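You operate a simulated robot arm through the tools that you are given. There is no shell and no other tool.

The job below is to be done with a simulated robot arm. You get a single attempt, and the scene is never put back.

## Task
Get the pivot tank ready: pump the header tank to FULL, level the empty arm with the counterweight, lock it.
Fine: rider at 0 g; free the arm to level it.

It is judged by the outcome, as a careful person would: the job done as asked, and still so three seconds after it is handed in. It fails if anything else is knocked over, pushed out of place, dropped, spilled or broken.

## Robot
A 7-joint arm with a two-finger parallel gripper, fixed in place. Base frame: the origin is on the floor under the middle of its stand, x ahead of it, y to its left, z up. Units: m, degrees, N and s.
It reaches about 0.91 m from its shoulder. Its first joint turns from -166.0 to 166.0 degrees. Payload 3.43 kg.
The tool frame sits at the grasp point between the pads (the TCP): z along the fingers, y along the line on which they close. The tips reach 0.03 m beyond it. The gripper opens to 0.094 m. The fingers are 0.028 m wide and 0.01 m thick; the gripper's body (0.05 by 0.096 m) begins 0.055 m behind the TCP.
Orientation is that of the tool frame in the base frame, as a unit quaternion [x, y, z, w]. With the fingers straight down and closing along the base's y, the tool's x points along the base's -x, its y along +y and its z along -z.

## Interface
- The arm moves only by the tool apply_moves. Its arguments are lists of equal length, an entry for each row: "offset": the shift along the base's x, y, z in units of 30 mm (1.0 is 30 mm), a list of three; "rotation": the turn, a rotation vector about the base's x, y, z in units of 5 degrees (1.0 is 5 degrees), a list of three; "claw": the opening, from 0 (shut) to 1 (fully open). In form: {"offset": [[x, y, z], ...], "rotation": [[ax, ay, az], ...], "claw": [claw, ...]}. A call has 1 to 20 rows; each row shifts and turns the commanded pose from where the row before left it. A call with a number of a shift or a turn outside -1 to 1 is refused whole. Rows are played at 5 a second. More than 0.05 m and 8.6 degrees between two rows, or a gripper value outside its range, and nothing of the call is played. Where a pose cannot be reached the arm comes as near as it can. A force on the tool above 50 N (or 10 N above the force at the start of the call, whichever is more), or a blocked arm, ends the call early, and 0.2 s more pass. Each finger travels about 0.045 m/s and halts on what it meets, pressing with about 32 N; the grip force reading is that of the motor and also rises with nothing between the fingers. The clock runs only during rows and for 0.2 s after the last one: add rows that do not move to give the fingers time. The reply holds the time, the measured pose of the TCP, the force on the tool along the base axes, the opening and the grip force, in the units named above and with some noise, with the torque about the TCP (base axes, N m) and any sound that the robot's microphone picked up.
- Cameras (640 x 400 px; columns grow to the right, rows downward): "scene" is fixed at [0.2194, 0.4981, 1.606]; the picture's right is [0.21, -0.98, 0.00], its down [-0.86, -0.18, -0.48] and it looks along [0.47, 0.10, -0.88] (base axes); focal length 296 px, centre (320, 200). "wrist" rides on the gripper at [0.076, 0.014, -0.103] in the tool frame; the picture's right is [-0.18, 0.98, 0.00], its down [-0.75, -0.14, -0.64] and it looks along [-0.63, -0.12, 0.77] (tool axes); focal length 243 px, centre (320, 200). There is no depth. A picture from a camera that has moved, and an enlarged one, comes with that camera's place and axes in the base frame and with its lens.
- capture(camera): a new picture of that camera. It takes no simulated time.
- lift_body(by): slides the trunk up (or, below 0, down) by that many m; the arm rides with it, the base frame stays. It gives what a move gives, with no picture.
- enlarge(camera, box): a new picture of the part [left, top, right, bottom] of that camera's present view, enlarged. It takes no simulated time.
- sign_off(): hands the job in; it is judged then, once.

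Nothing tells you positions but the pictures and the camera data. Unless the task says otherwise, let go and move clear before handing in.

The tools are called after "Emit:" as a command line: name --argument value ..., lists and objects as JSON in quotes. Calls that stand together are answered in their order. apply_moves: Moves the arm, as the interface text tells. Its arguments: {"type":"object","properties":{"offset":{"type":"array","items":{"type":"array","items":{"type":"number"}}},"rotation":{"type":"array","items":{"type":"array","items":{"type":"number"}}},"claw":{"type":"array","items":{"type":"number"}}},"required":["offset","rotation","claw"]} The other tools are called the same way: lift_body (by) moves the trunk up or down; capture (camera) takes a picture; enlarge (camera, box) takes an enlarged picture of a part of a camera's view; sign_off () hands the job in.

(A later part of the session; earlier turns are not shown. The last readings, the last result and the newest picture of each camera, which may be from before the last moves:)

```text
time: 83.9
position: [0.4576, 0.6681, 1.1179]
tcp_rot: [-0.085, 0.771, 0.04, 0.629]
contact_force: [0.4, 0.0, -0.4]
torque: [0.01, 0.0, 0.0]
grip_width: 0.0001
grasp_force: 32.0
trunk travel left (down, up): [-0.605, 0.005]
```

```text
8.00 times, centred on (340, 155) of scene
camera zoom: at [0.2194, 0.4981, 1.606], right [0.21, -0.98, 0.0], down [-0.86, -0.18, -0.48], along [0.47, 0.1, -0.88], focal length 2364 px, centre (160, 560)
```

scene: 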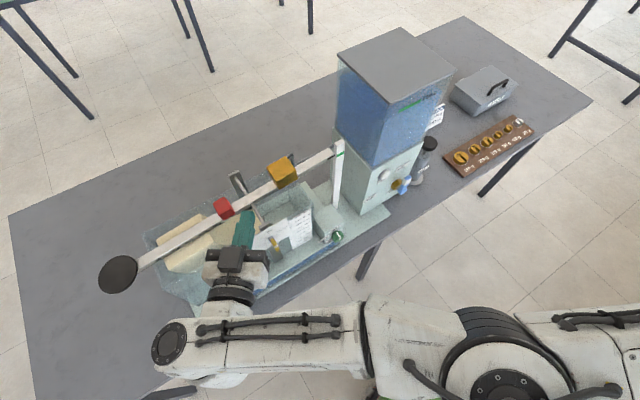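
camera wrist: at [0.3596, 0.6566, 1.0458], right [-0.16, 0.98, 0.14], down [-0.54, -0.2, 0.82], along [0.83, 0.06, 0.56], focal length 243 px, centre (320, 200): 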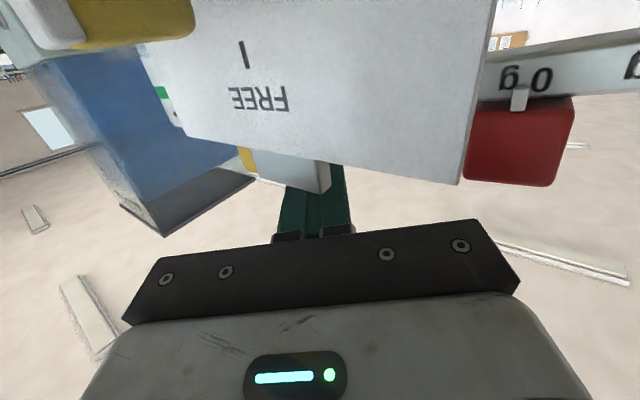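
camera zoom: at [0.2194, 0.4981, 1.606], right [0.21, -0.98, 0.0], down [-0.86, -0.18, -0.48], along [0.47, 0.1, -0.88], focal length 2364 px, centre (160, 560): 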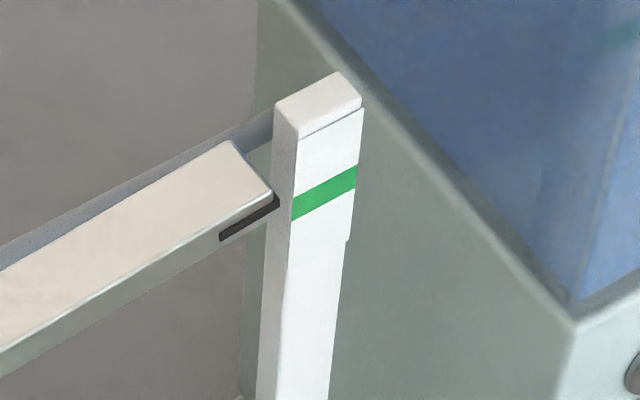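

The block had not slid. The finger only pressed the beam because the arm was again hindered by the post. I back out, roll the hand so the camera moves to the free right side, and point the fingers straight along +x to keep the arm extended.

Emit:
apply_moves --offset '[[-0.64, 0.04, 0], [-0.64, 0.04, 0], [-0.64, 0.04, 0], [0, 0, 0], [0, 0, 0], [0, 0, 0], [0, 0, 0], [0, 0, 0], [0, 0, 0]]' --rotation '[[0, 0, 0], [0, 0, 0], [-0.876, -0.324, -0.062], [-0.876, -0.324, -0.062], [-0.876, -0.324, -0.062], [-0.876, -0.324, -0.062], [-0.876, -0.324, -0.062], [-0.876, -0.324, -0.062], [-0.876, -0.324, -0.062]]' --claw '[0, 0, 0, 0, 0, 0, 0, 0, 0]'

Emit:
capture --camera "wrist"

```text
time: 85.9
position: [0.4107, 0.6499, 1.1237]
tcp_rot: [-0.237, 0.691, -0.188, 0.657]
contact_force: [0.0, -0.3, 0.5]
torque: [0.02, 0.02, 0.0]
grip_width: 0.0
grasp_force: 31.9
out of reach, approached as far as the arm can: row 5, 6, 7, 8, 9
trunk travel left (down, up): [-0.605, 0.005]
```

```text
taken
camera wrist: at [0.3048, 0.6118, 1.0592], right [-0.08, 0.91, -0.41], down [-0.61, 0.28, 0.74], along [0.79, 0.31, 0.53], focal length 243 px, centre (320, 200)
```

wrist: 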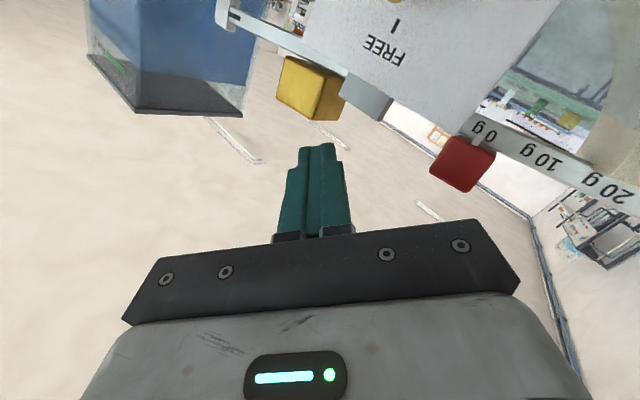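

Emit:
apply_moves --offset '[[0.2, 0.02, 0], [0.2, 0.02, 0], [0.2, 0.02, 0], [0.2, 0.02, -0.05], [0.2, 0.02, -0.05]]' --rotation '[[-0.947, -0.06, 0.064], [-0.947, -0.06, 0.064], [-0.947, -0.06, 0.064], [-0.947, -0.06, 0.064], [-0.947, -0.06, 0.064]]' --claw '[0, 0, 0, 0, 0]'

Emit:
capture --camera "wrist"

Emit:
enlarge --camera "scene" --box '[200, 130, 380, 260]'

```text
time: 87.1
position: [0.4403, 0.6523, 1.121]
tcp_rot: [-0.376, 0.625, -0.317, 0.606]
contact_force: [-0.1, -0.3, 0.4]
torque: [0.01, 0.0, 0.03]
grip_width: 0.0
grasp_force: 32.2
trunk travel left (down, up): [-0.605, 0.005]
```

```text
taken
camera wrist: at [0.3375, 0.5886, 1.0754], right [-0.09, 0.67, -0.74], down [-0.64, 0.53, 0.55], along [0.76, 0.52, 0.38], focal length 243 px, centre (320, 200)
```

wrist: 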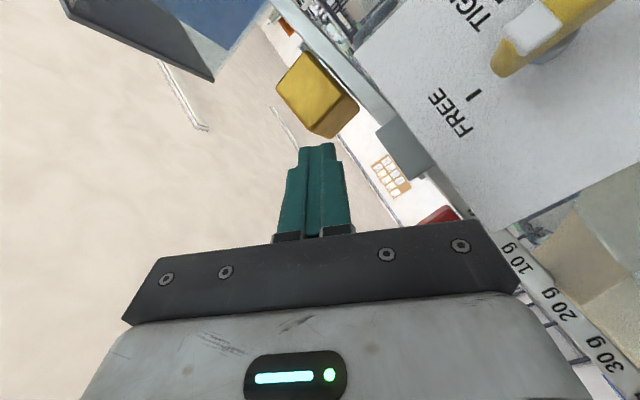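

```text
3.08 times, centred on (290, 195) of scene
camera zoom: at [0.2194, 0.4981, 1.606], right [0.21, -0.98, 0.0], down [-0.86, -0.18, -0.48], along [0.47, 0.1, -0.88], focal length 909 px, centre (412, 215)
```

zoom: 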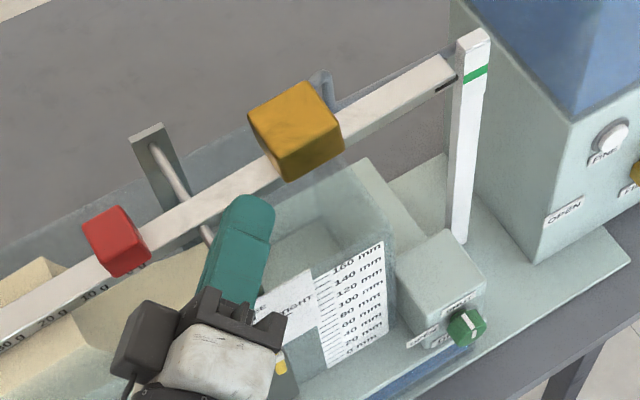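

Emit:
apply_moves --offset '[[0.35, 0.165, -0.1], [0.35, 0.165, -0.1], [0.35, 0.165, -0.1]]' --rotation '[[0, 0, 0], [0, 0, 0], [0, 0, 0]]' --claw '[0, 0, 0]'

Emit:
enlarge --camera "scene" --box '[230, 130, 360, 220]'

Emit:
capture --camera "wrist"

```text
time: 87.9
position: [0.4666, 0.6546, 1.1149]
tcp_rot: [-0.374, 0.626, -0.317, 0.606]
contact_force: [-0.2, 0.3, 0.4]
torque: [-0.01, -0.02, 0.03]
grip_width: 0.0
grasp_force: 32.2
out of reach, approached as far as the arm can: row 1, 2, 3
trunk travel left (down, up): [-0.605, 0.005]
```

```text
4.44 times, centred on (295, 175) of scene
camera zoom: at [0.2194, 0.4981, 1.606], right [0.21, -0.98, 0.0], down [-0.86, -0.18, -0.48], along [0.47, 0.1, -0.88], focal length 1314 px, centre (431, 311)
```

zoom: 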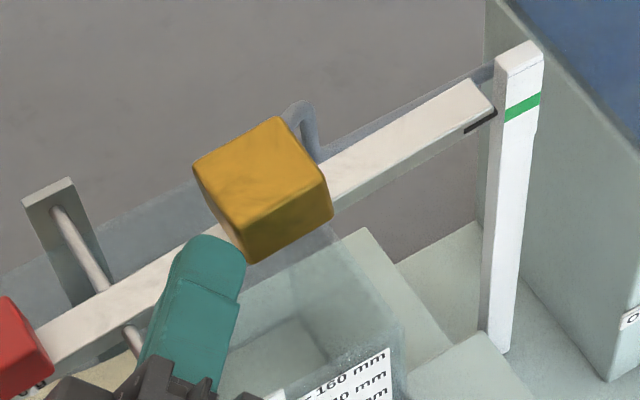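

```text
taken
camera wrist: at [0.3639, 0.5914, 1.0696], right [-0.09, 0.67, -0.74], down [-0.64, 0.53, 0.55], along [0.76, 0.52, 0.38], focal length 243 px, centre (320, 200)
```

wrist: 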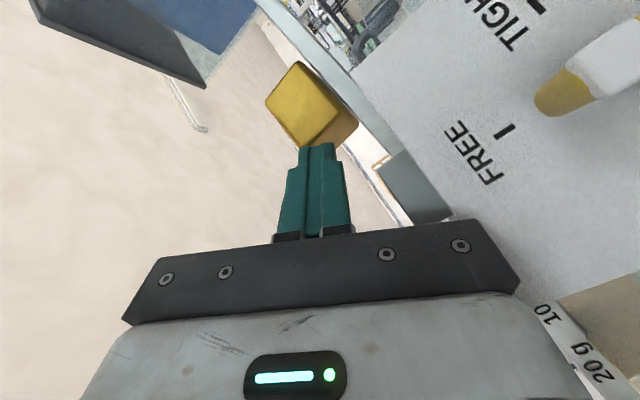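

The tip is at the block's left face. I push outward in small steps.

Emit:
apply_moves --offset '[[0.12, -0.1, 0], [0.12, -0.1, 0], [0.12, -0.1, 0]]' --rotation '[[0, 0, 0], [0, 0, 0], [0, 0, 0]]' --claw '[0, 0, 0]'

Emit:
enlarge --camera "scene" --box '[230, 130, 360, 220]'

```text
time: 88.7
position: [0.4743, 0.647, 1.1153]
tcp_rot: [-0.376, 0.626, -0.315, 0.607]
contact_force: [-23.0, 13.1, -1.3]
torque: [0.34, 0.66, -0.28]
grip_width: 0.0001
grasp_force: 32.1
trunk travel left (down, up): [-0.605, 0.005]
```

```text
4.44 times, centred on (295, 175) of scene
camera zoom: at [0.2194, 0.4981, 1.606], right [0.21, -0.98, 0.0], down [-0.86, -0.18, -0.48], along [0.47, 0.1, -0.88], focal length 1314 px, centre (431, 311)
```

zoom: 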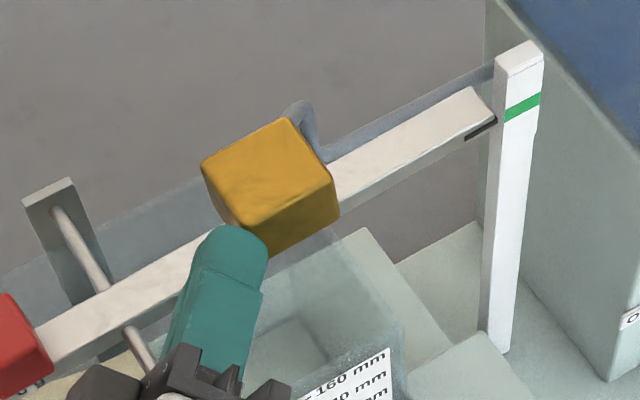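

The block slid about 4 mm and the pointer came down. I back off slightly to see the free position.

Emit:
apply_moves --offset '[[-0.25, 0.2, 0], [-0.1, 0.1, 0], [0, 0, 0], [0, 0, 0]]' --rotation '[[0, 0, 0], [0, 0, 0], [0, 0, 0], [0, 0, 0]]' --claw '[0, 0, 0, 0]'

Emit:
enlarge --camera "scene" --box '[230, 130, 360, 220]'

Emit:
enlarge --camera "scene" --box '[300, 130, 380, 180]'

```text
time: 89.7
position: [0.4668, 0.655, 1.1159]
tcp_rot: [-0.376, 0.626, -0.313, 0.607]
contact_force: [1.8, 0.4, -0.3]
torque: [-0.02, 0.0, -0.02]
grip_width: 0.0001
grasp_force: 31.8
trunk travel left (down, up): [-0.605, 0.005]
```

```text
4.44 times, centred on (295, 175) of scene
camera zoom: at [0.2194, 0.4981, 1.606], right [0.21, -0.98, 0.0], down [-0.86, -0.18, -0.48], along [0.47, 0.1, -0.88], focal length 1314 px, centre (431, 311)
```

zoom: 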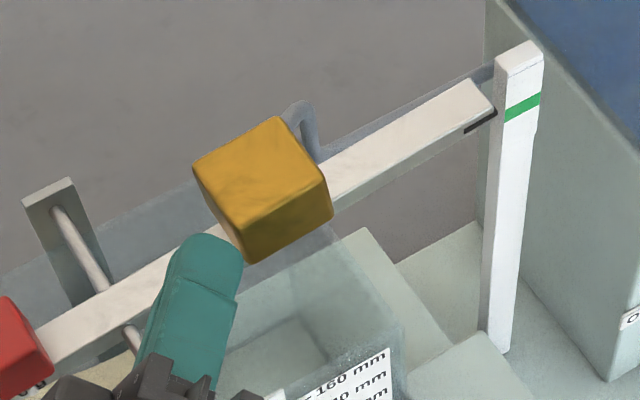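

```text
8.00 times, centred on (340, 155) of scene
camera zoom: at [0.2194, 0.4981, 1.606], right [0.21, -0.98, 0.0], down [-0.86, -0.18, -0.48], along [0.47, 0.1, -0.88], focal length 2364 px, centre (160, 560)
```

zoom: 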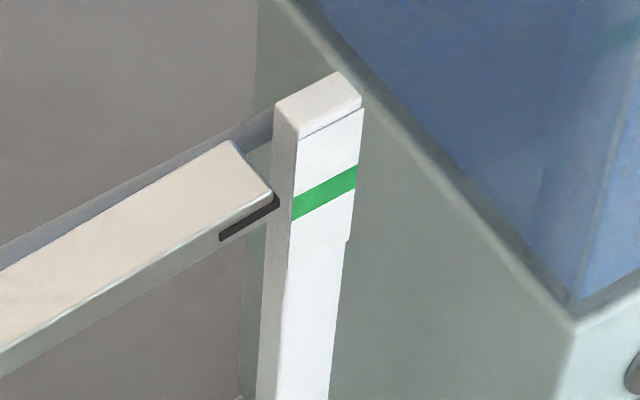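

Nothing actually slid. In this roll the wide gripper body was low enough to brush the lock plate's top, so the push was not clean. I retreat and roll back to flat, keeping the fingers pointed along +x.

Emit:
apply_moves --offset '[[-0.6, 0, 0.1], [-0.7, 0, 0.1], [-0.6, 0, 0], [0, 0, 0], [0, 0, 0], [0, 0, 0], [0, 0, 0], [0, 0, 0], [0, 0, 0], [0, 0, 0], [0, 0, 0], [0, 0, 0], [0, 0, 0], [0, 0, 0], [0, 0, 0]]' --rotation '[[0, 0, 0], [0, 0, 0], [0, 0, 0], [0.98, 0.06, -0.063], [0.98, 0.06, -0.063], [0.98, 0.06, -0.063], [0.98, 0.06, -0.063], [0.98, 0.06, -0.063], [0.98, 0.06, -0.063], [0.98, 0.06, -0.063], [0.98, 0.06, -0.063], [0.98, 0.06, -0.063], [0.98, 0.06, -0.063], [0.98, 0.06, -0.063], [0.98, 0.06, -0.063]]' --claw '[0, 0, 0, 0, 0, 0, 0, 0, 0, 0, 0, 0, 0, 0, 0]'

Emit:
capture --camera "wrist"

Emit:
enlarge --camera "scene" --box '[180, 140, 340, 260]'

```text
time: 92.9
position: [0.4034, 0.6457, 1.121]
tcp_rot: [-0.018, 0.73, 0.024, 0.683]
contact_force: [-0.1, -0.8, 0.8]
torque: [-0.02, 0.01, -0.04]
grip_width: 0.0
grasp_force: 31.7
out of reach, approached as far as the arm can: row 2, 3
trunk travel left (down, up): [-0.605, 0.005]
```

```text
taken
camera wrist: at [0.2952, 0.6548, 1.0514], right [-0.04, 0.98, 0.19], down [-0.58, -0.18, 0.79], along [0.81, -0.08, 0.58], focal length 243 px, centre (320, 200)
```

wrist: 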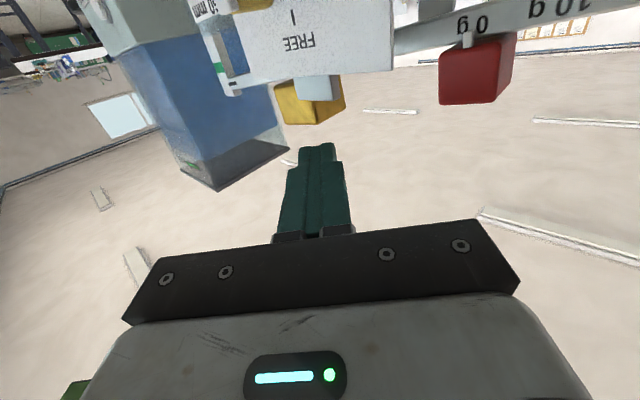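

```text
3.33 times, centred on (260, 200) of scene
camera zoom: at [0.2194, 0.4981, 1.606], right [0.21, -0.98, 0.0], down [-0.86, -0.18, -0.48], along [0.47, 0.1, -0.88], focal length 985 px, centre (520, 200)
```

zoom: 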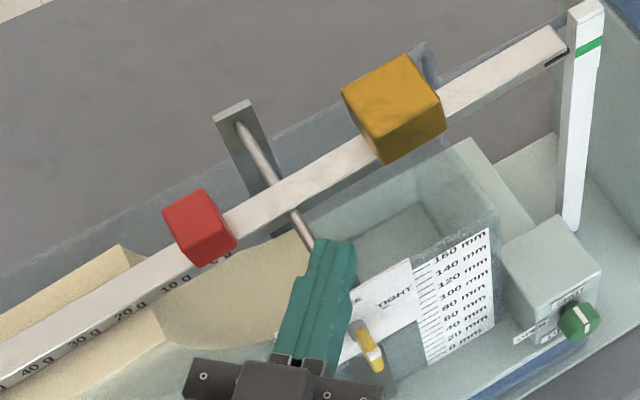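

Emit:
apply_moves --offset '[[0.56, 0.16, 0.02], [0.56, 0.16, 0.02], [0.56, 0.16, 0.02], [0.5, 0.16, 0.02]]' --rotation '[[0, -0.1, 0.33], [0, -0.1, 0.33], [0, -0.1, 0.33], [0, -0.1, 0.33]]' --claw '[0, 0, 0, 0]'

Emit:
enlarge --camera "scene" --box '[180, 140, 340, 260]'

Emit:
capture --camera "wrist"

```text
time: 93.9
position: [0.4694, 0.6649, 1.1251]
tcp_rot: [-0.061, 0.716, 0.063, 0.693]
contact_force: [-0.4, 0.1, 0.4]
torque: [-0.02, 0.03, 0.0]
grip_width: 0.0001
grasp_force: 32.2
trunk travel left (down, up): [-0.605, 0.005]
```

```text
3.33 times, centred on (260, 200) of scene
camera zoom: at [0.2194, 0.4981, 1.606], right [0.21, -0.98, 0.0], down [-0.86, -0.18, -0.48], along [0.47, 0.1, -0.88], focal length 985 px, centre (520, 200)
```

zoom: 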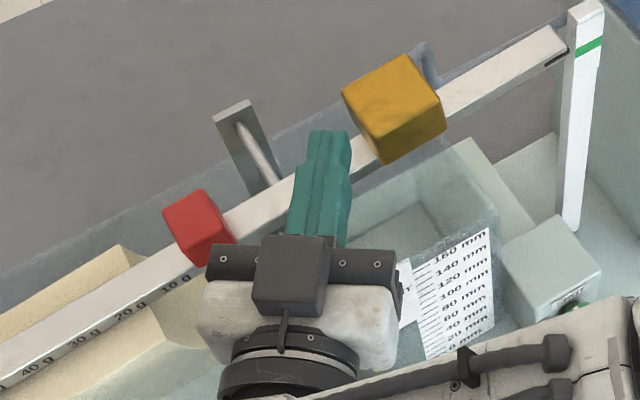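

```text
taken
camera wrist: at [0.3626, 0.662, 1.0511], right [-0.16, 0.97, 0.19], down [-0.58, -0.25, 0.77], along [0.8, 0.02, 0.6], focal length 243 px, centre (320, 200)
```

wrist: 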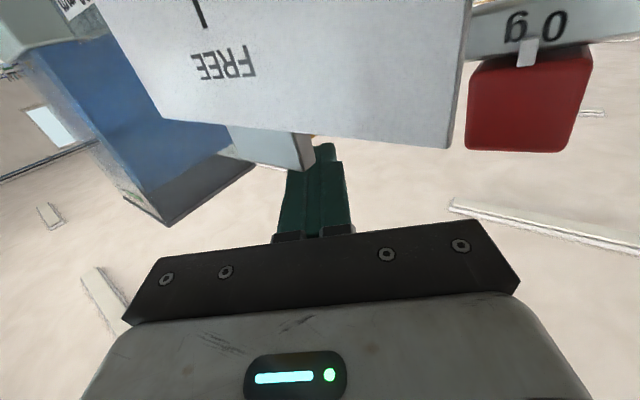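

Emit:
apply_moves --offset '[[0.13, -0.13, 0], [0.13, -0.13, 0], [0.1, -0.1, 0], [0.1, -0.1, 0]]' --rotation '[[0, 0, 0], [0, 0, 0], [0, 0, 0], [0, 0, 0]]' --claw '[0, 0, 0, 0]'

Emit:
enlarge --camera "scene" --box '[230, 130, 360, 220]'

```text
time: 94.9
position: [0.4836, 0.6529, 1.124]
tcp_rot: [-0.06, 0.716, 0.062, 0.693]
contact_force: [-0.7, 0.0, -0.3]
torque: [-0.04, -0.02, -0.02]
grip_width: 0.0002
grasp_force: 31.7
trunk travel left (down, up): [-0.605, 0.005]
```

```text
4.44 times, centred on (295, 175) of scene
camera zoom: at [0.2194, 0.4981, 1.606], right [0.21, -0.98, 0.0], down [-0.86, -0.18, -0.48], along [0.47, 0.1, -0.88], focal length 1314 px, centre (431, 311)
```

zoom: 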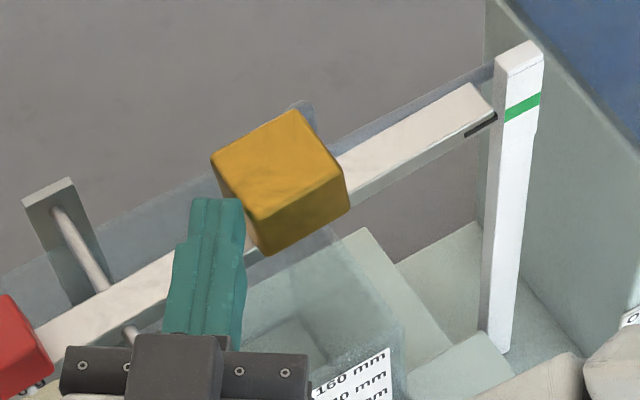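

The block slid freely this time, by about 8 mm. I check the pointer.

Emit:
enlarge --camera "scene" --box '[300, 130, 380, 180]'

Emit:
apply_moves --offset '[[-0.1, 0.1, 0], [0, 0, 0], [0, 0, 0]]' --rotation '[[0, 0, 0], [0, 0, 0], [0, 0, 0]]' --claw '[0, 0, 0]'

Emit:
enlarge --camera "scene" --box '[300, 130, 380, 180]'

```text
8.00 times, centred on (340, 155) of scene
camera zoom: at [0.2194, 0.4981, 1.606], right [0.21, -0.98, 0.0], down [-0.86, -0.18, -0.48], along [0.47, 0.1, -0.88], focal length 2364 px, centre (160, 560)
```

zoom: 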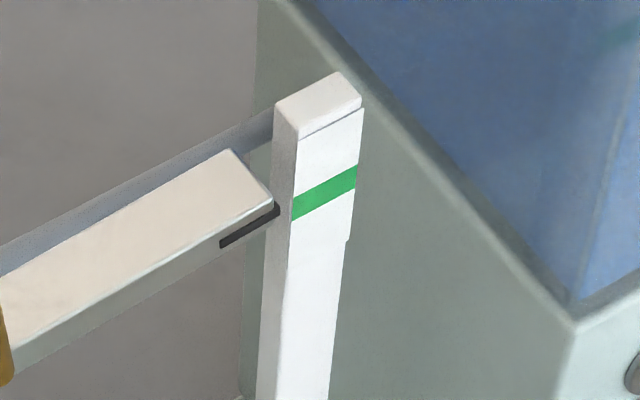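

```text
time: 95.7
position: [0.4807, 0.6542, 1.1222]
tcp_rot: [-0.061, 0.716, 0.062, 0.693]
contact_force: [-0.6, 0.3, 0.1]
torque: [0.01, 0.0, -0.02]
grip_width: 0.0001
grasp_force: 31.8
trunk travel left (down, up): [-0.605, 0.005]
```

```text
8.00 times, centred on (340, 155) of scene
camera zoom: at [0.2194, 0.4981, 1.606], right [0.21, -0.98, 0.0], down [-0.86, -0.18, -0.48], along [0.47, 0.1, -0.88], focal length 2364 px, centre (160, 560)
```

zoom: 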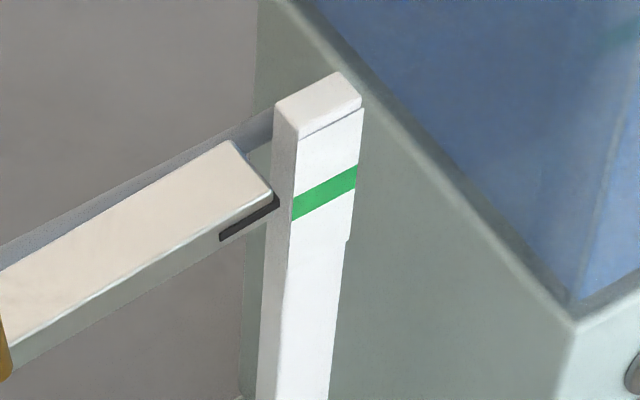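

The free pointer is still at the upper stop, so there is more to go. I push further in steps, checking the free position each time.

Emit:
apply_moves --offset '[[0.12, -0.12, 0], [0.12, -0.12, 0], [0.1, -0.1, 0], [0, 0, 0], [-0.1, 0.1, 0], [0, 0, 0], [0, 0, 0]]' --rotation '[[0, 0, 0], [0, 0, 0], [0, 0, 0], [0, 0, 0], [0, 0, 0], [0, 0, 0], [0, 0, 0]]' --claw '[0, 0, 0, 0, 0, 0, 0]'

Emit:
enlarge --camera "scene" --box '[230, 130, 360, 220]'

Emit:
enlarge --camera "scene" --box '[300, 130, 380, 180]'

```text
time: 97.3
position: [0.4878, 0.6476, 1.1234]
tcp_rot: [-0.06, 0.716, 0.061, 0.692]
contact_force: [-1.6, 0.6, -0.4]
torque: [-0.02, 0.03, -0.02]
grip_width: 0.0
grasp_force: 31.8
trunk travel left (down, up): [-0.605, 0.005]
```

```text
4.44 times, centred on (295, 175) of scene
camera zoom: at [0.2194, 0.4981, 1.606], right [0.21, -0.98, 0.0], down [-0.86, -0.18, -0.48], along [0.47, 0.1, -0.88], focal length 1314 px, centre (431, 311)
```

zoom: 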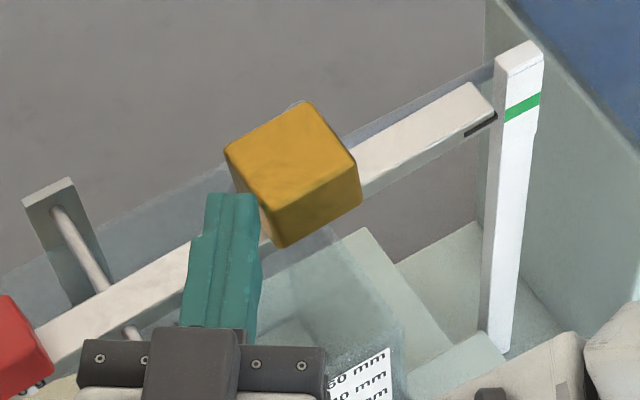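

```text
8.00 times, centred on (340, 155) of scene
camera zoom: at [0.2194, 0.4981, 1.606], right [0.21, -0.98, 0.0], down [-0.86, -0.18, -0.48], along [0.47, 0.1, -0.88], focal length 2364 px, centre (160, 560)
```

zoom: 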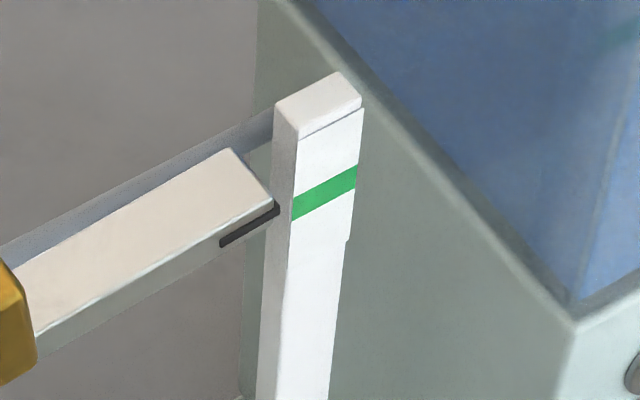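

Emit:
apply_moves --offset '[[-0.2, 0.2, 0], [0, 0, 0], [0, 0, 0], [0, 0, 0]]' --rotation '[[0, 0, 0], [0, 0, 0], [0, 0, 0], [0, 0, 0]]' --claw '[0, 0, 0, 0]'

Emit:
enlarge --camera "scene" --box '[300, 130, 380, 180]'

Emit:
enlarge --camera "scene" --box '[230, 130, 360, 220]'

```text
time: 98.3
position: [0.481, 0.6533, 1.1212]
tcp_rot: [-0.062, 0.716, 0.063, 0.692]
contact_force: [-0.2, 0.6, 0.4]
torque: [0.01, 0.01, 0.03]
grip_width: 0.0001
grasp_force: 32.2
trunk travel left (down, up): [-0.605, 0.005]
```

```text
8.00 times, centred on (340, 155) of scene
camera zoom: at [0.2194, 0.4981, 1.606], right [0.21, -0.98, 0.0], down [-0.86, -0.18, -0.48], along [0.47, 0.1, -0.88], focal length 2364 px, centre (160, 560)
```

zoom: 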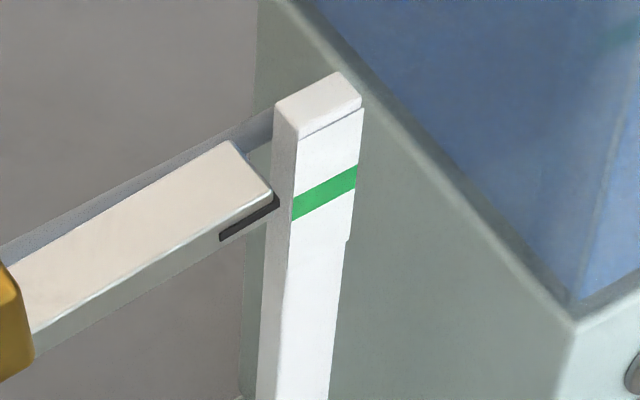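

```text
4.44 times, centred on (295, 175) of scene
camera zoom: at [0.2194, 0.4981, 1.606], right [0.21, -0.98, 0.0], down [-0.86, -0.18, -0.48], along [0.47, 0.1, -0.88], focal length 1314 px, centre (431, 311)
```

zoom: 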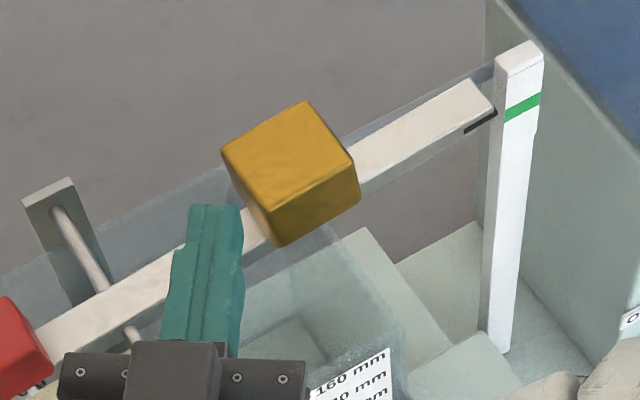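

Emit:
apply_moves --offset '[[0, 0, 0.12], [0, 0, 0.12], [0.12, -0.12, 0], [0.12, -0.12, 0], [0.12, -0.12, 0], [0, 0, 0], [-0.25, 0.25, 0], [0, 0, 0], [0, 0, 0]]' --rotation '[[-0.05, 0.4, -0.5], [-0.05, 0.4, -0.5], [0, 0, 0], [0, 0, 0], [0, 0, 0], [0, 0, 0], [0, 0, 0], [0, 0, 0], [0, 0, 0]]' --claw '[0, 0, 0, 0, 0, 0, 0, 0, 0]'

Emit:
enlarge --camera "scene" --box '[230, 130, 360, 220]'

Emit:
enlarge --camera "scene" --box '[300, 130, 380, 180]'

```text
time: 100.3
position: [0.4829, 0.6498, 1.13]
tcp_rot: [-0.031, 0.742, 0.032, 0.669]
contact_force: [-0.2, -0.4, -0.3]
torque: [0.0, -0.01, 0.02]
grip_width: 0.0001
grasp_force: 31.9
trunk travel left (down, up): [-0.605, 0.005]
```

```text
4.44 times, centred on (295, 175) of scene
camera zoom: at [0.2194, 0.4981, 1.606], right [0.21, -0.98, 0.0], down [-0.86, -0.18, -0.48], along [0.47, 0.1, -0.88], focal length 1314 px, centre (431, 311)
```

zoom: 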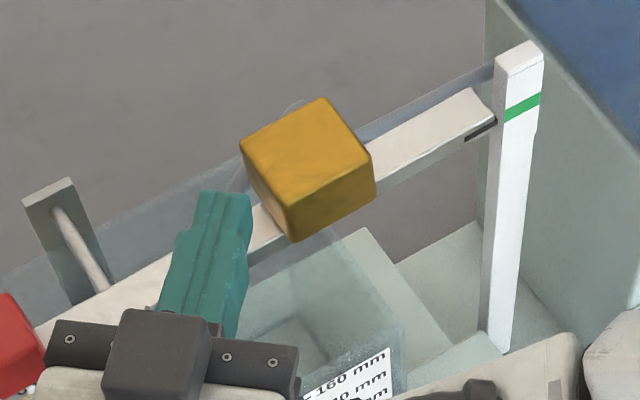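

```text
8.00 times, centred on (340, 155) of scene
camera zoom: at [0.2194, 0.4981, 1.606], right [0.21, -0.98, 0.0], down [-0.86, -0.18, -0.48], along [0.47, 0.1, -0.88], focal length 2364 px, centre (160, 560)
```

zoom: 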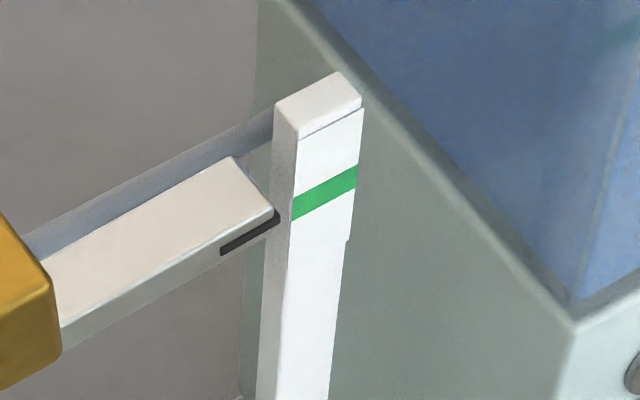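

The free pointer has now come off the upper stop, and comparing views tells me roughly where level is: about 9 mm lower still. I push the block another few millimetres.

Emit:
apply_moves --offset '[[0.12, -0.12, 0], [0.12, -0.12, 0], [0.105, -0.105, 0], [0, 0, 0], [-0.25, 0.25, 0], [0, 0, 0], [0, 0, 0], [0, 0, 0]]' --rotation '[[0, 0, 0], [0, 0, 0], [0, 0, 0], [0, 0, 0], [0, 0, 0], [0, 0, 0], [0, 0, 0], [0, 0, 0]]' --claw '[0, 0, 0, 0, 0, 0, 0, 0]'

Emit:
enlarge --camera "scene" --box '[230, 130, 360, 220]'

Emit:
enlarge --camera "scene" --box '[300, 130, 380, 180]'

```text
time: 102.1
position: [0.4884, 0.646, 1.1294]
tcp_rot: [-0.031, 0.742, 0.031, 0.669]
contact_force: [0.3, 0.2, -1.0]
torque: [-0.02, 0.01, -0.02]
grip_width: 0.0
grasp_force: 32.0
trunk travel left (down, up): [-0.605, 0.005]
```

```text
4.44 times, centred on (295, 175) of scene
camera zoom: at [0.2194, 0.4981, 1.606], right [0.21, -0.98, 0.0], down [-0.86, -0.18, -0.48], along [0.47, 0.1, -0.88], focal length 1314 px, centre (431, 311)
```

zoom: 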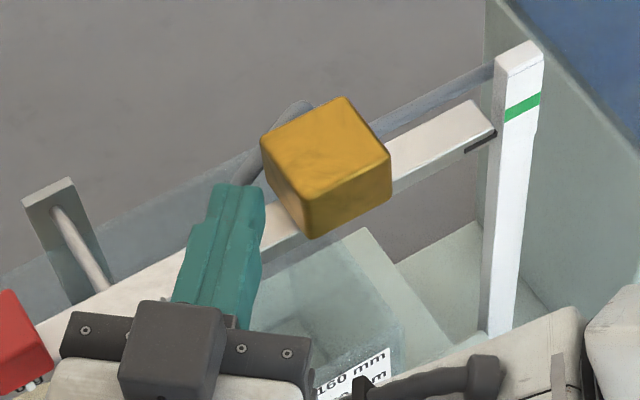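

```text
8.00 times, centred on (340, 155) of scene
camera zoom: at [0.2194, 0.4981, 1.606], right [0.21, -0.98, 0.0], down [-0.86, -0.18, -0.48], along [0.47, 0.1, -0.88], focal length 2364 px, centre (160, 560)
```

zoom: 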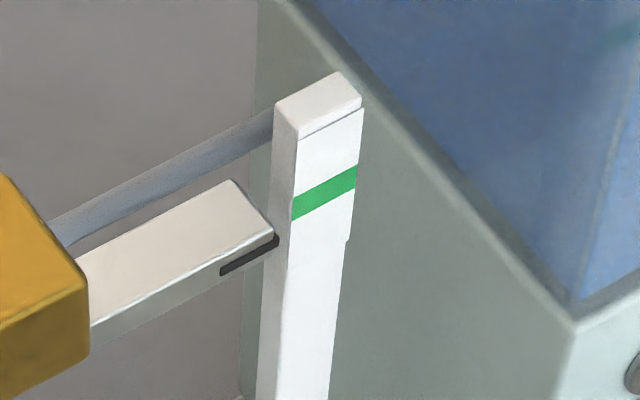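

Emit:
apply_moves --offset '[[-0.5, 0.1, 0], [-0.6, 0, 0], [-0.6, 0, 0], [0, 0, 0]]' --rotation '[[0, 0, 0], [0, 0, 0], [0, 0, 0], [0, 0, 0]]' --claw '[0, 0, 0, 0]'

Emit:
enlarge --camera "scene" --box '[300, 130, 380, 180]'

Emit:
capture --camera "wrist"

```text
time: 103.1
position: [0.4389, 0.6501, 1.1311]
tcp_rot: [-0.03, 0.742, 0.03, 0.669]
contact_force: [0.5, 0.8, 0.2]
torque: [0.0, -0.03, 0.0]
grip_width: 0.0
grasp_force: 31.9
trunk travel left (down, up): [-0.605, 0.005]
```

```text
8.00 times, centred on (340, 155) of scene
camera zoom: at [0.2194, 0.4981, 1.606], right [0.21, -0.98, 0.0], down [-0.86, -0.18, -0.48], along [0.47, 0.1, -0.88], focal length 2364 px, centre (160, 560)
```

zoom: 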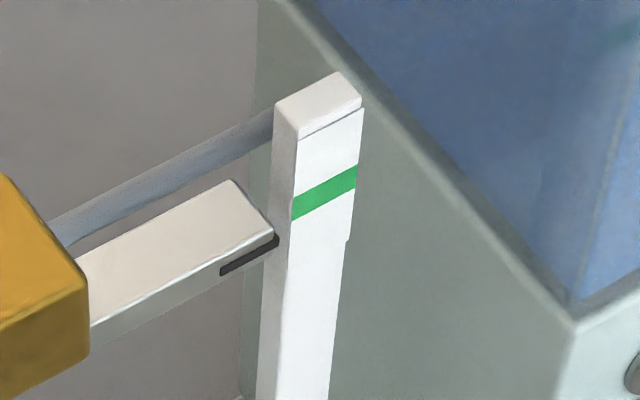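

```text
taken
camera wrist: at [0.3271, 0.6549, 1.0651], right [-0.06, 0.98, 0.19], down [-0.55, -0.19, 0.82], along [0.84, -0.05, 0.55], focal length 243 px, centre (320, 200)
```

wrist: 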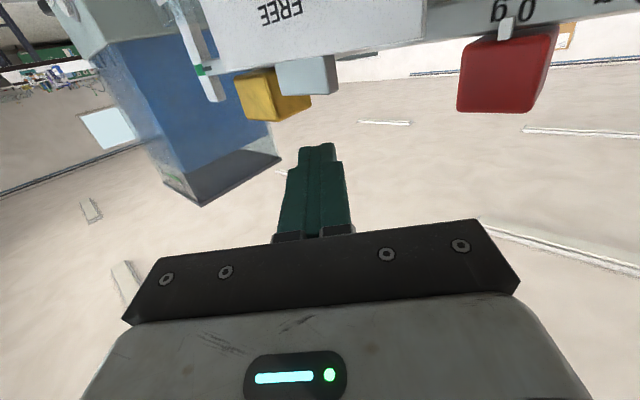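

The pointer holds steady. The wrist camera is now nearly level with it, so I zoom in on the pointer and the green mark.

Emit:
enlarge --camera "wrist" --box '[170, 40, 250, 100]'

Emit:
enlarge --camera "wrist" --box '[450, 0, 560, 60]'

```text
6.67 times, centred on (210, 70) of wrist
camera zoom: at [0.3271, 0.6549, 1.0651], right [-0.06, 0.98, 0.19], down [-0.55, -0.19, 0.82], along [0.84, -0.05, 0.55], focal length 1618 px, centre (1053, 1067)
```

zoom: 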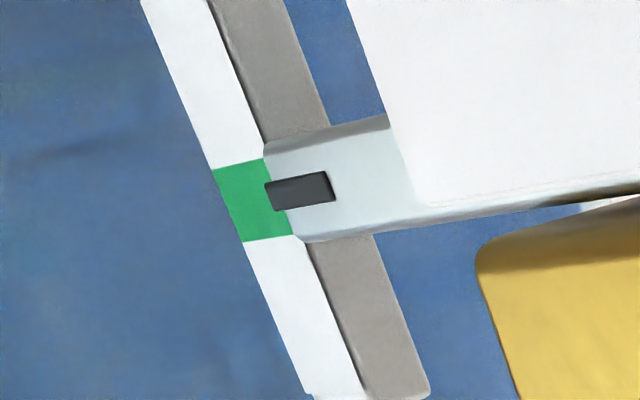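

```text
5.82 times, centred on (505, 30) of wrist
camera zoom: at [0.3271, 0.6549, 1.0651], right [-0.06, 0.98, 0.19], down [-0.55, -0.19, 0.82], along [0.84, -0.05, 0.55], focal length 1412 px, centre (-756, 1189)
```

zoom: 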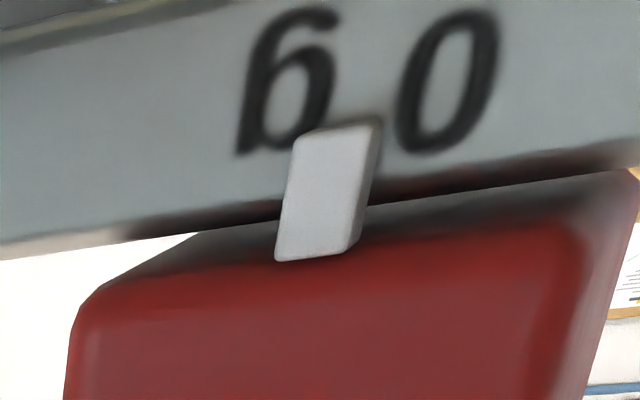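

The pointer sits within about 1 mm of the green mark's centre. I double-check the rider index from the scene camera, which has almost no parallax along the beam.

Emit:
enlarge --camera "scene" --box '[205, 190, 265, 230]'

Emit:
enlarge --camera "scene" --box '[215, 200, 245, 220]'

```text
10.00 times, centred on (235, 210) of scene
camera zoom: at [0.2194, 0.4981, 1.606], right [0.21, -0.98, 0.0], down [-0.86, -0.18, -0.48], along [0.47, 0.1, -0.88], focal length 2956 px, centre (1170, 100)
```

zoom: 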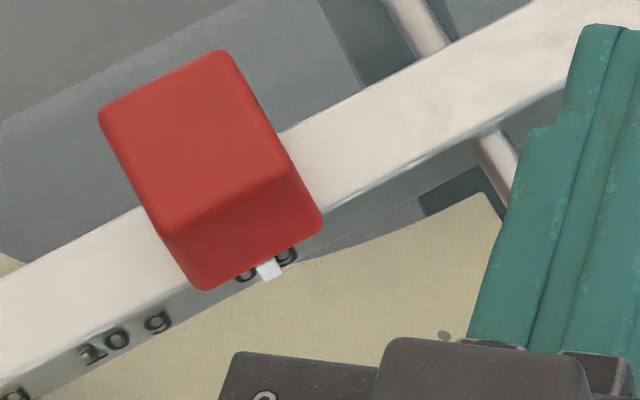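

```text
16.00 times, centred on (230, 210) of scene
camera zoom: at [0.2194, 0.4981, 1.606], right [0.21, -0.98, 0.0], down [-0.86, -0.18, -0.48], along [0.47, 0.1, -0.88], focal length 4729 px, centre (1760, 40)
```

zoom: 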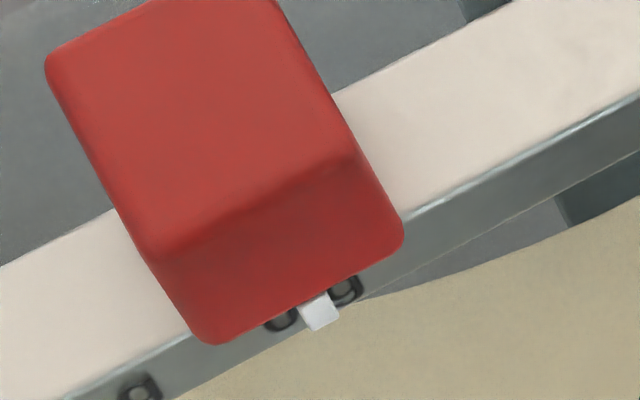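

The rider index is within about half a millimetre of 0 g. The pointer is inside the green band and very near its centre. I move back out and around to the front of the lock lever.

Emit:
apply_moves --offset '[[-0.6, 0.1, 0], [-0.6, 0.1, 0], [-0.6, 0.05, -0.1], [-0.5, 0, -0.4], [-0.5, -0.1, -0.6], [-0.4, -0.1, -0.8], [-0.2, -0.1, -0.8]]' --rotation '[[0, 0, 0.5], [0, 0, 0.9], [0, 0, 0.95], [0, 0, 0.95], [0, 0, 0.95], [0, 0, 0.95], [0, 0, 0.95]]' --claw '[0, 0, 0, 0, 0, 0, 0]'

Emit:
capture --camera "wrist"

```text
time: 104.7
position: [0.3345, 0.6474, 1.0484]
tcp_rot: [-0.227, 0.708, 0.207, 0.636]
contact_force: [0.4, 0.2, -0.3]
torque: [0.03, 0.0, 0.01]
grip_width: 0.0001
grasp_force: 31.6
trunk travel left (down, up): [-0.605, 0.005]
```

```text
taken
camera wrist: at [0.2359, 0.5957, 0.9827], right [-0.56, 0.81, 0.19], down [-0.37, -0.45, 0.82], along [0.74, 0.39, 0.55], focal length 243 px, centre (320, 200)
```

wrist: 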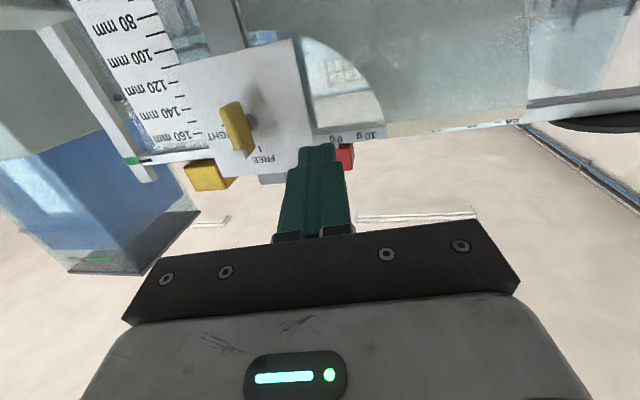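

Emit:
apply_moves --offset '[[-0.1, -0.6, -0.19], [0.1, -0.6, -0.19], [0.15, -0.6, -0.19], [0.17, -0.6, -0.19]]' --rotation '[[0.1, -0.115, 0.475], [0.1, -0.115, 0.475], [0.1, -0.115, 0.475], [0.1, -0.115, 0.475]]' --claw '[0.2, 0.4, 0.5, 0.5]'

Emit:
capture --camera "wrist"

Emit:
enlarge --camera "scene" --box '[220, 200, 340, 275]'

Emit:
enlarge --camera "scene" --box '[300, 130, 380, 180]'

```text
time: 105.7
position: [0.345, 0.5749, 1.0247]
tcp_rot: [-0.277, 0.67, 0.267, 0.635]
contact_force: [-0.6, 0.5, 0.3]
torque: [0.01, 0.02, 0.02]
grip_width: 0.0468
grasp_force: 0.2
trunk travel left (down, up): [-0.605, 0.005]
```

```text
taken
camera wrist: at [0.2591, 0.5104, 0.9532], right [-0.69, 0.7, 0.19], down [-0.32, -0.53, 0.78], along [0.65, 0.48, 0.59], focal length 243 px, centre (320, 200)
```

wrist: 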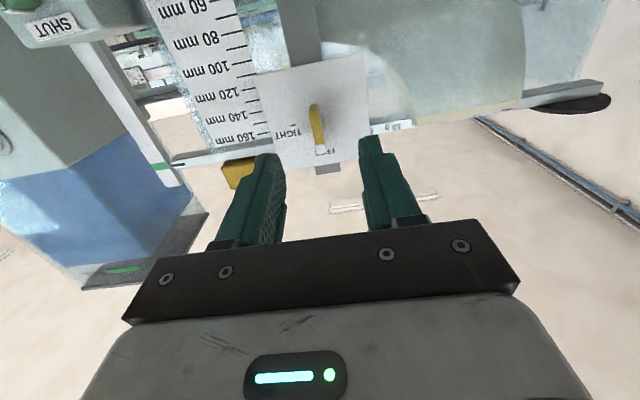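

```text
5.33 times, centred on (280, 238) of scene
camera zoom: at [0.2194, 0.4981, 1.606], right [0.21, -0.98, 0.0], down [-0.86, -0.18, -0.48], along [0.47, 0.1, -0.88], focal length 1576 px, centre (533, 0)
```

zoom: 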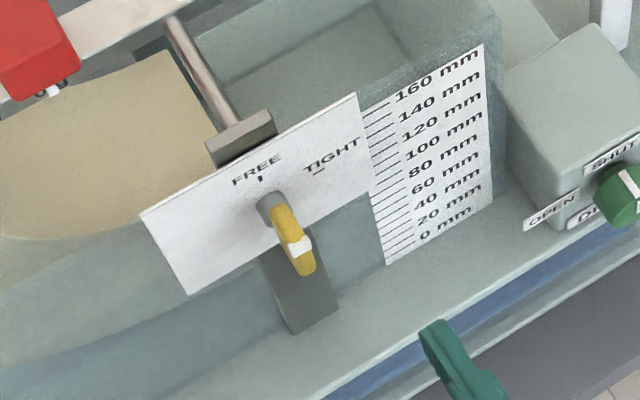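

```text
8.00 times, centred on (340, 155) of scene
camera zoom: at [0.2194, 0.4981, 1.606], right [0.21, -0.98, 0.0], down [-0.86, -0.18, -0.48], along [0.47, 0.1, -0.88], focal length 2364 px, centre (160, 560)
```

zoom: 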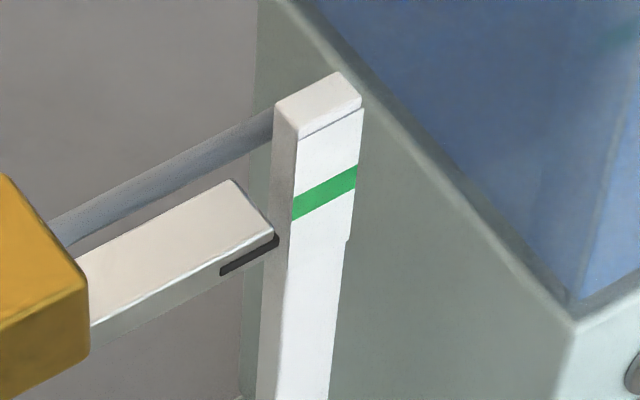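

Emit:
enlarge --camera "wrist" --box '[130, 140, 210, 190]'

```text
8.00 times, centred on (170, 165) of wrist
camera zoom: at [0.2591, 0.5104, 0.9532], right [-0.69, 0.7, 0.19], down [-0.32, -0.53, 0.78], along [0.65, 0.48, 0.59], focal length 1941 px, centre (1520, 480)
```

zoom: 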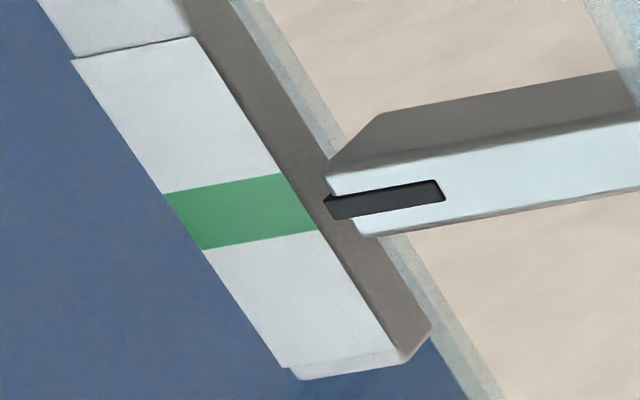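

From two views, the pointer is about 2 mm below centre. I'd like it nearer, and the inward nudge that needs is only reachable from the right-hand posture, which the pump needs anyway. I'll leave the lever FREE for now, go round to the right, nudge the weight and pump, then come back to lock. First I lower into the aisle.

Emit:
apply_moves --offset '[[-0.25, -0.2, -0.4], [-0.2, -0.15, -0.45], [-0.18, -0.12, -0.45], [-0.18, -0.12, -0.45], [-0.18, -0.12, -0.45], [-0.18, -0.12, -0.45], [-0.18, -0.12, -0.45], [-0.18, -0.12, -0.45], [-0.18, -0.12, -0.45], [-0.18, -0.12, -0.45]]' --rotation '[[0, 0, 0], [-0.66, 0.66, 0], [-0.66, 0.66, 0], [-0.66, 0.66, 0], [-0.66, 0.66, 0], [-0.66, 0.66, 0], [-0.66, 0.66, 0], [-0.66, 0.66, 0], [-0.66, 0.66, 0], [-0.66, 0.66, 0]]' --claw '[0.5, 0.3, 0, 0, 0, 0, 0, 0, 0, 0]'

Emit:
enlarge --camera "scene" --box '[560, 0, 640, 400]'

```text
time: 107.9
position: [0.2888, 0.5366, 0.894]
tcp_rot: [-0.352, 0.854, 0.149, 0.353]
contact_force: [0.0, 0.6, -0.2]
torque: [0.02, 0.0, 0.02]
grip_width: 0.0
grasp_force: 31.6
trunk travel left (down, up): [-0.605, 0.005]
```

```text
1.00 times, centred on (600, 200) of scene (not enlarged: the box is as wide or as high as the picture)
camera zoom: at [0.2194, 0.4981, 1.606], right [0.21, -0.98, 0.0], down [-0.86, -0.18, -0.48], along [0.47, 0.1, -0.88], focal length 296 px, centre (40, 200)
```

zoom: 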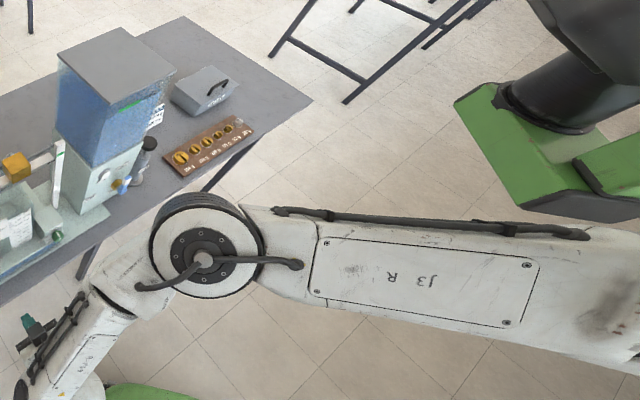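

Emit:
apply_moves --offset '[[0.585, -0.465, -0.1], [0.585, -0.465, -0.1], [0.585, -0.465, -0.1], [0.585, -0.465, -0.1], [0.585, -0.465, -0.1], [0.585, -0.465, -0.1], [0.585, -0.465, -0.1], [0.585, -0.465, -0.1]]' --rotation '[[0, 0, -0.1], [0, 0, -0.1], [0, 0, -0.1], [0, 0, -0.1], [0, 0, -0.1], [0, 0, -0.1], [0, 0, -0.1], [0, 0, -0.1]]' --claw '[0, 0, 0, 0, 0, 0, 0, 0]'

Emit:
enlarge --camera "scene" --box '[560, 0, 640, 400]'

```text
time: 109.7
position: [0.4284, 0.4244, 0.8677]
tcp_rot: [-0.322, 0.866, 0.137, 0.358]
contact_force: [0.2, 0.1, -1.0]
torque: [0.0, -0.02, 0.0]
grip_width: 0.0002
grasp_force: 31.7
trunk travel left (down, up): [-0.605, 0.005]
```

```text
1.00 times, centred on (600, 200) of scene (not enlarged: the box is as wide or as high as the picture)
camera zoom: at [0.2194, 0.4981, 1.606], right [0.21, -0.98, 0.0], down [-0.86, -0.18, -0.48], along [0.47, 0.1, -0.88], focal length 296 px, centre (40, 200)
```

zoom: 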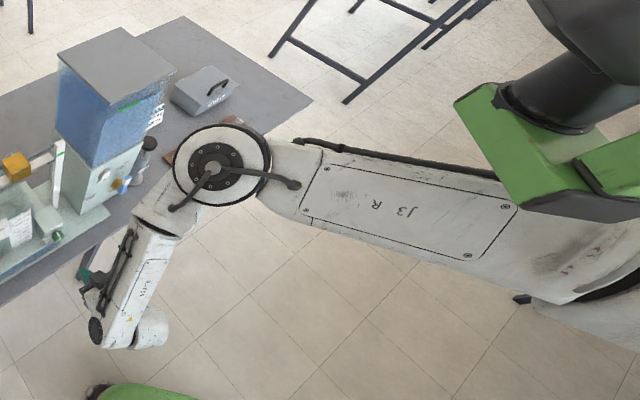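

Next I continue right along the aisle toward the pump side, so the elbow clears the head before I raise the hand.

Emit:
apply_moves --offset '[[0.7, -0.72, 0], [0.7, -0.72, 0], [0.7, -0.72, 0], [0.7, -0.72, 0], [0.7, -0.72, 0], [0.7, -0.72, 0], [0.7, -0.72, 0], [0.7, -0.72, 0]]' --rotation '[[0, 0, 0], [0, 0, 0], [0, 0, 0], [0, 0, 0], [0, 0, 0], [0, 0, 0], [0, 0, 0], [0, 0, 0]]' --claw '[0, 0, 0, 0, 0, 0, 0, 0]'

Emit:
enlarge --camera "scene" --box '[560, 0, 640, 400]'

Emit:
capture --camera "wrist"

```text
time: 111.5
position: [0.5565, 0.331, 0.9193]
tcp_rot: [-0.32, 0.868, 0.131, 0.357]
contact_force: [0.2, -0.6, -0.3]
torque: [0.01, -0.01, 0.02]
grip_width: 0.0
grasp_force: 31.9
out of reach, approached as far as the arm can: row 4, 5, 6, 7, 8
trunk travel left (down, up): [-0.605, 0.005]
```

```text
1.00 times, centred on (600, 200) of scene (not enlarged: the box is as wide or as high as the picture)
camera zoom: at [0.2194, 0.4981, 1.606], right [0.21, -0.98, 0.0], down [-0.86, -0.18, -0.48], along [0.47, 0.1, -0.88], focal length 296 px, centre (40, 200)
```

zoom: 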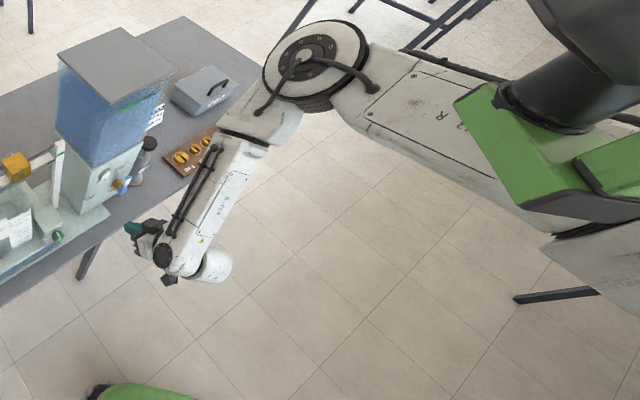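

```text
taken
camera wrist: at [0.4508, 0.2596, 0.9376], right [-0.54, 0.83, 0.13], down [0.15, -0.05, 0.99], along [0.83, 0.55, -0.1], focal length 243 px, centre (320, 200)
```

wrist: 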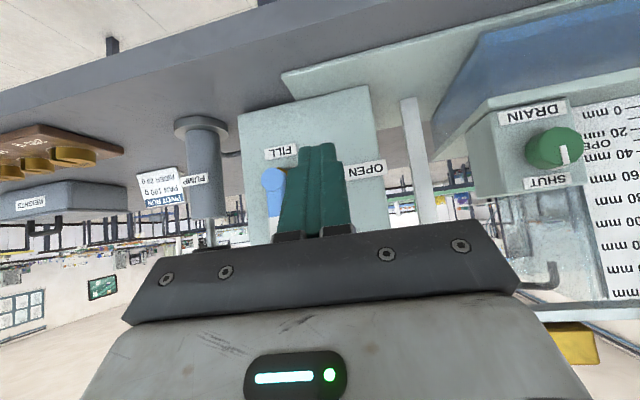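

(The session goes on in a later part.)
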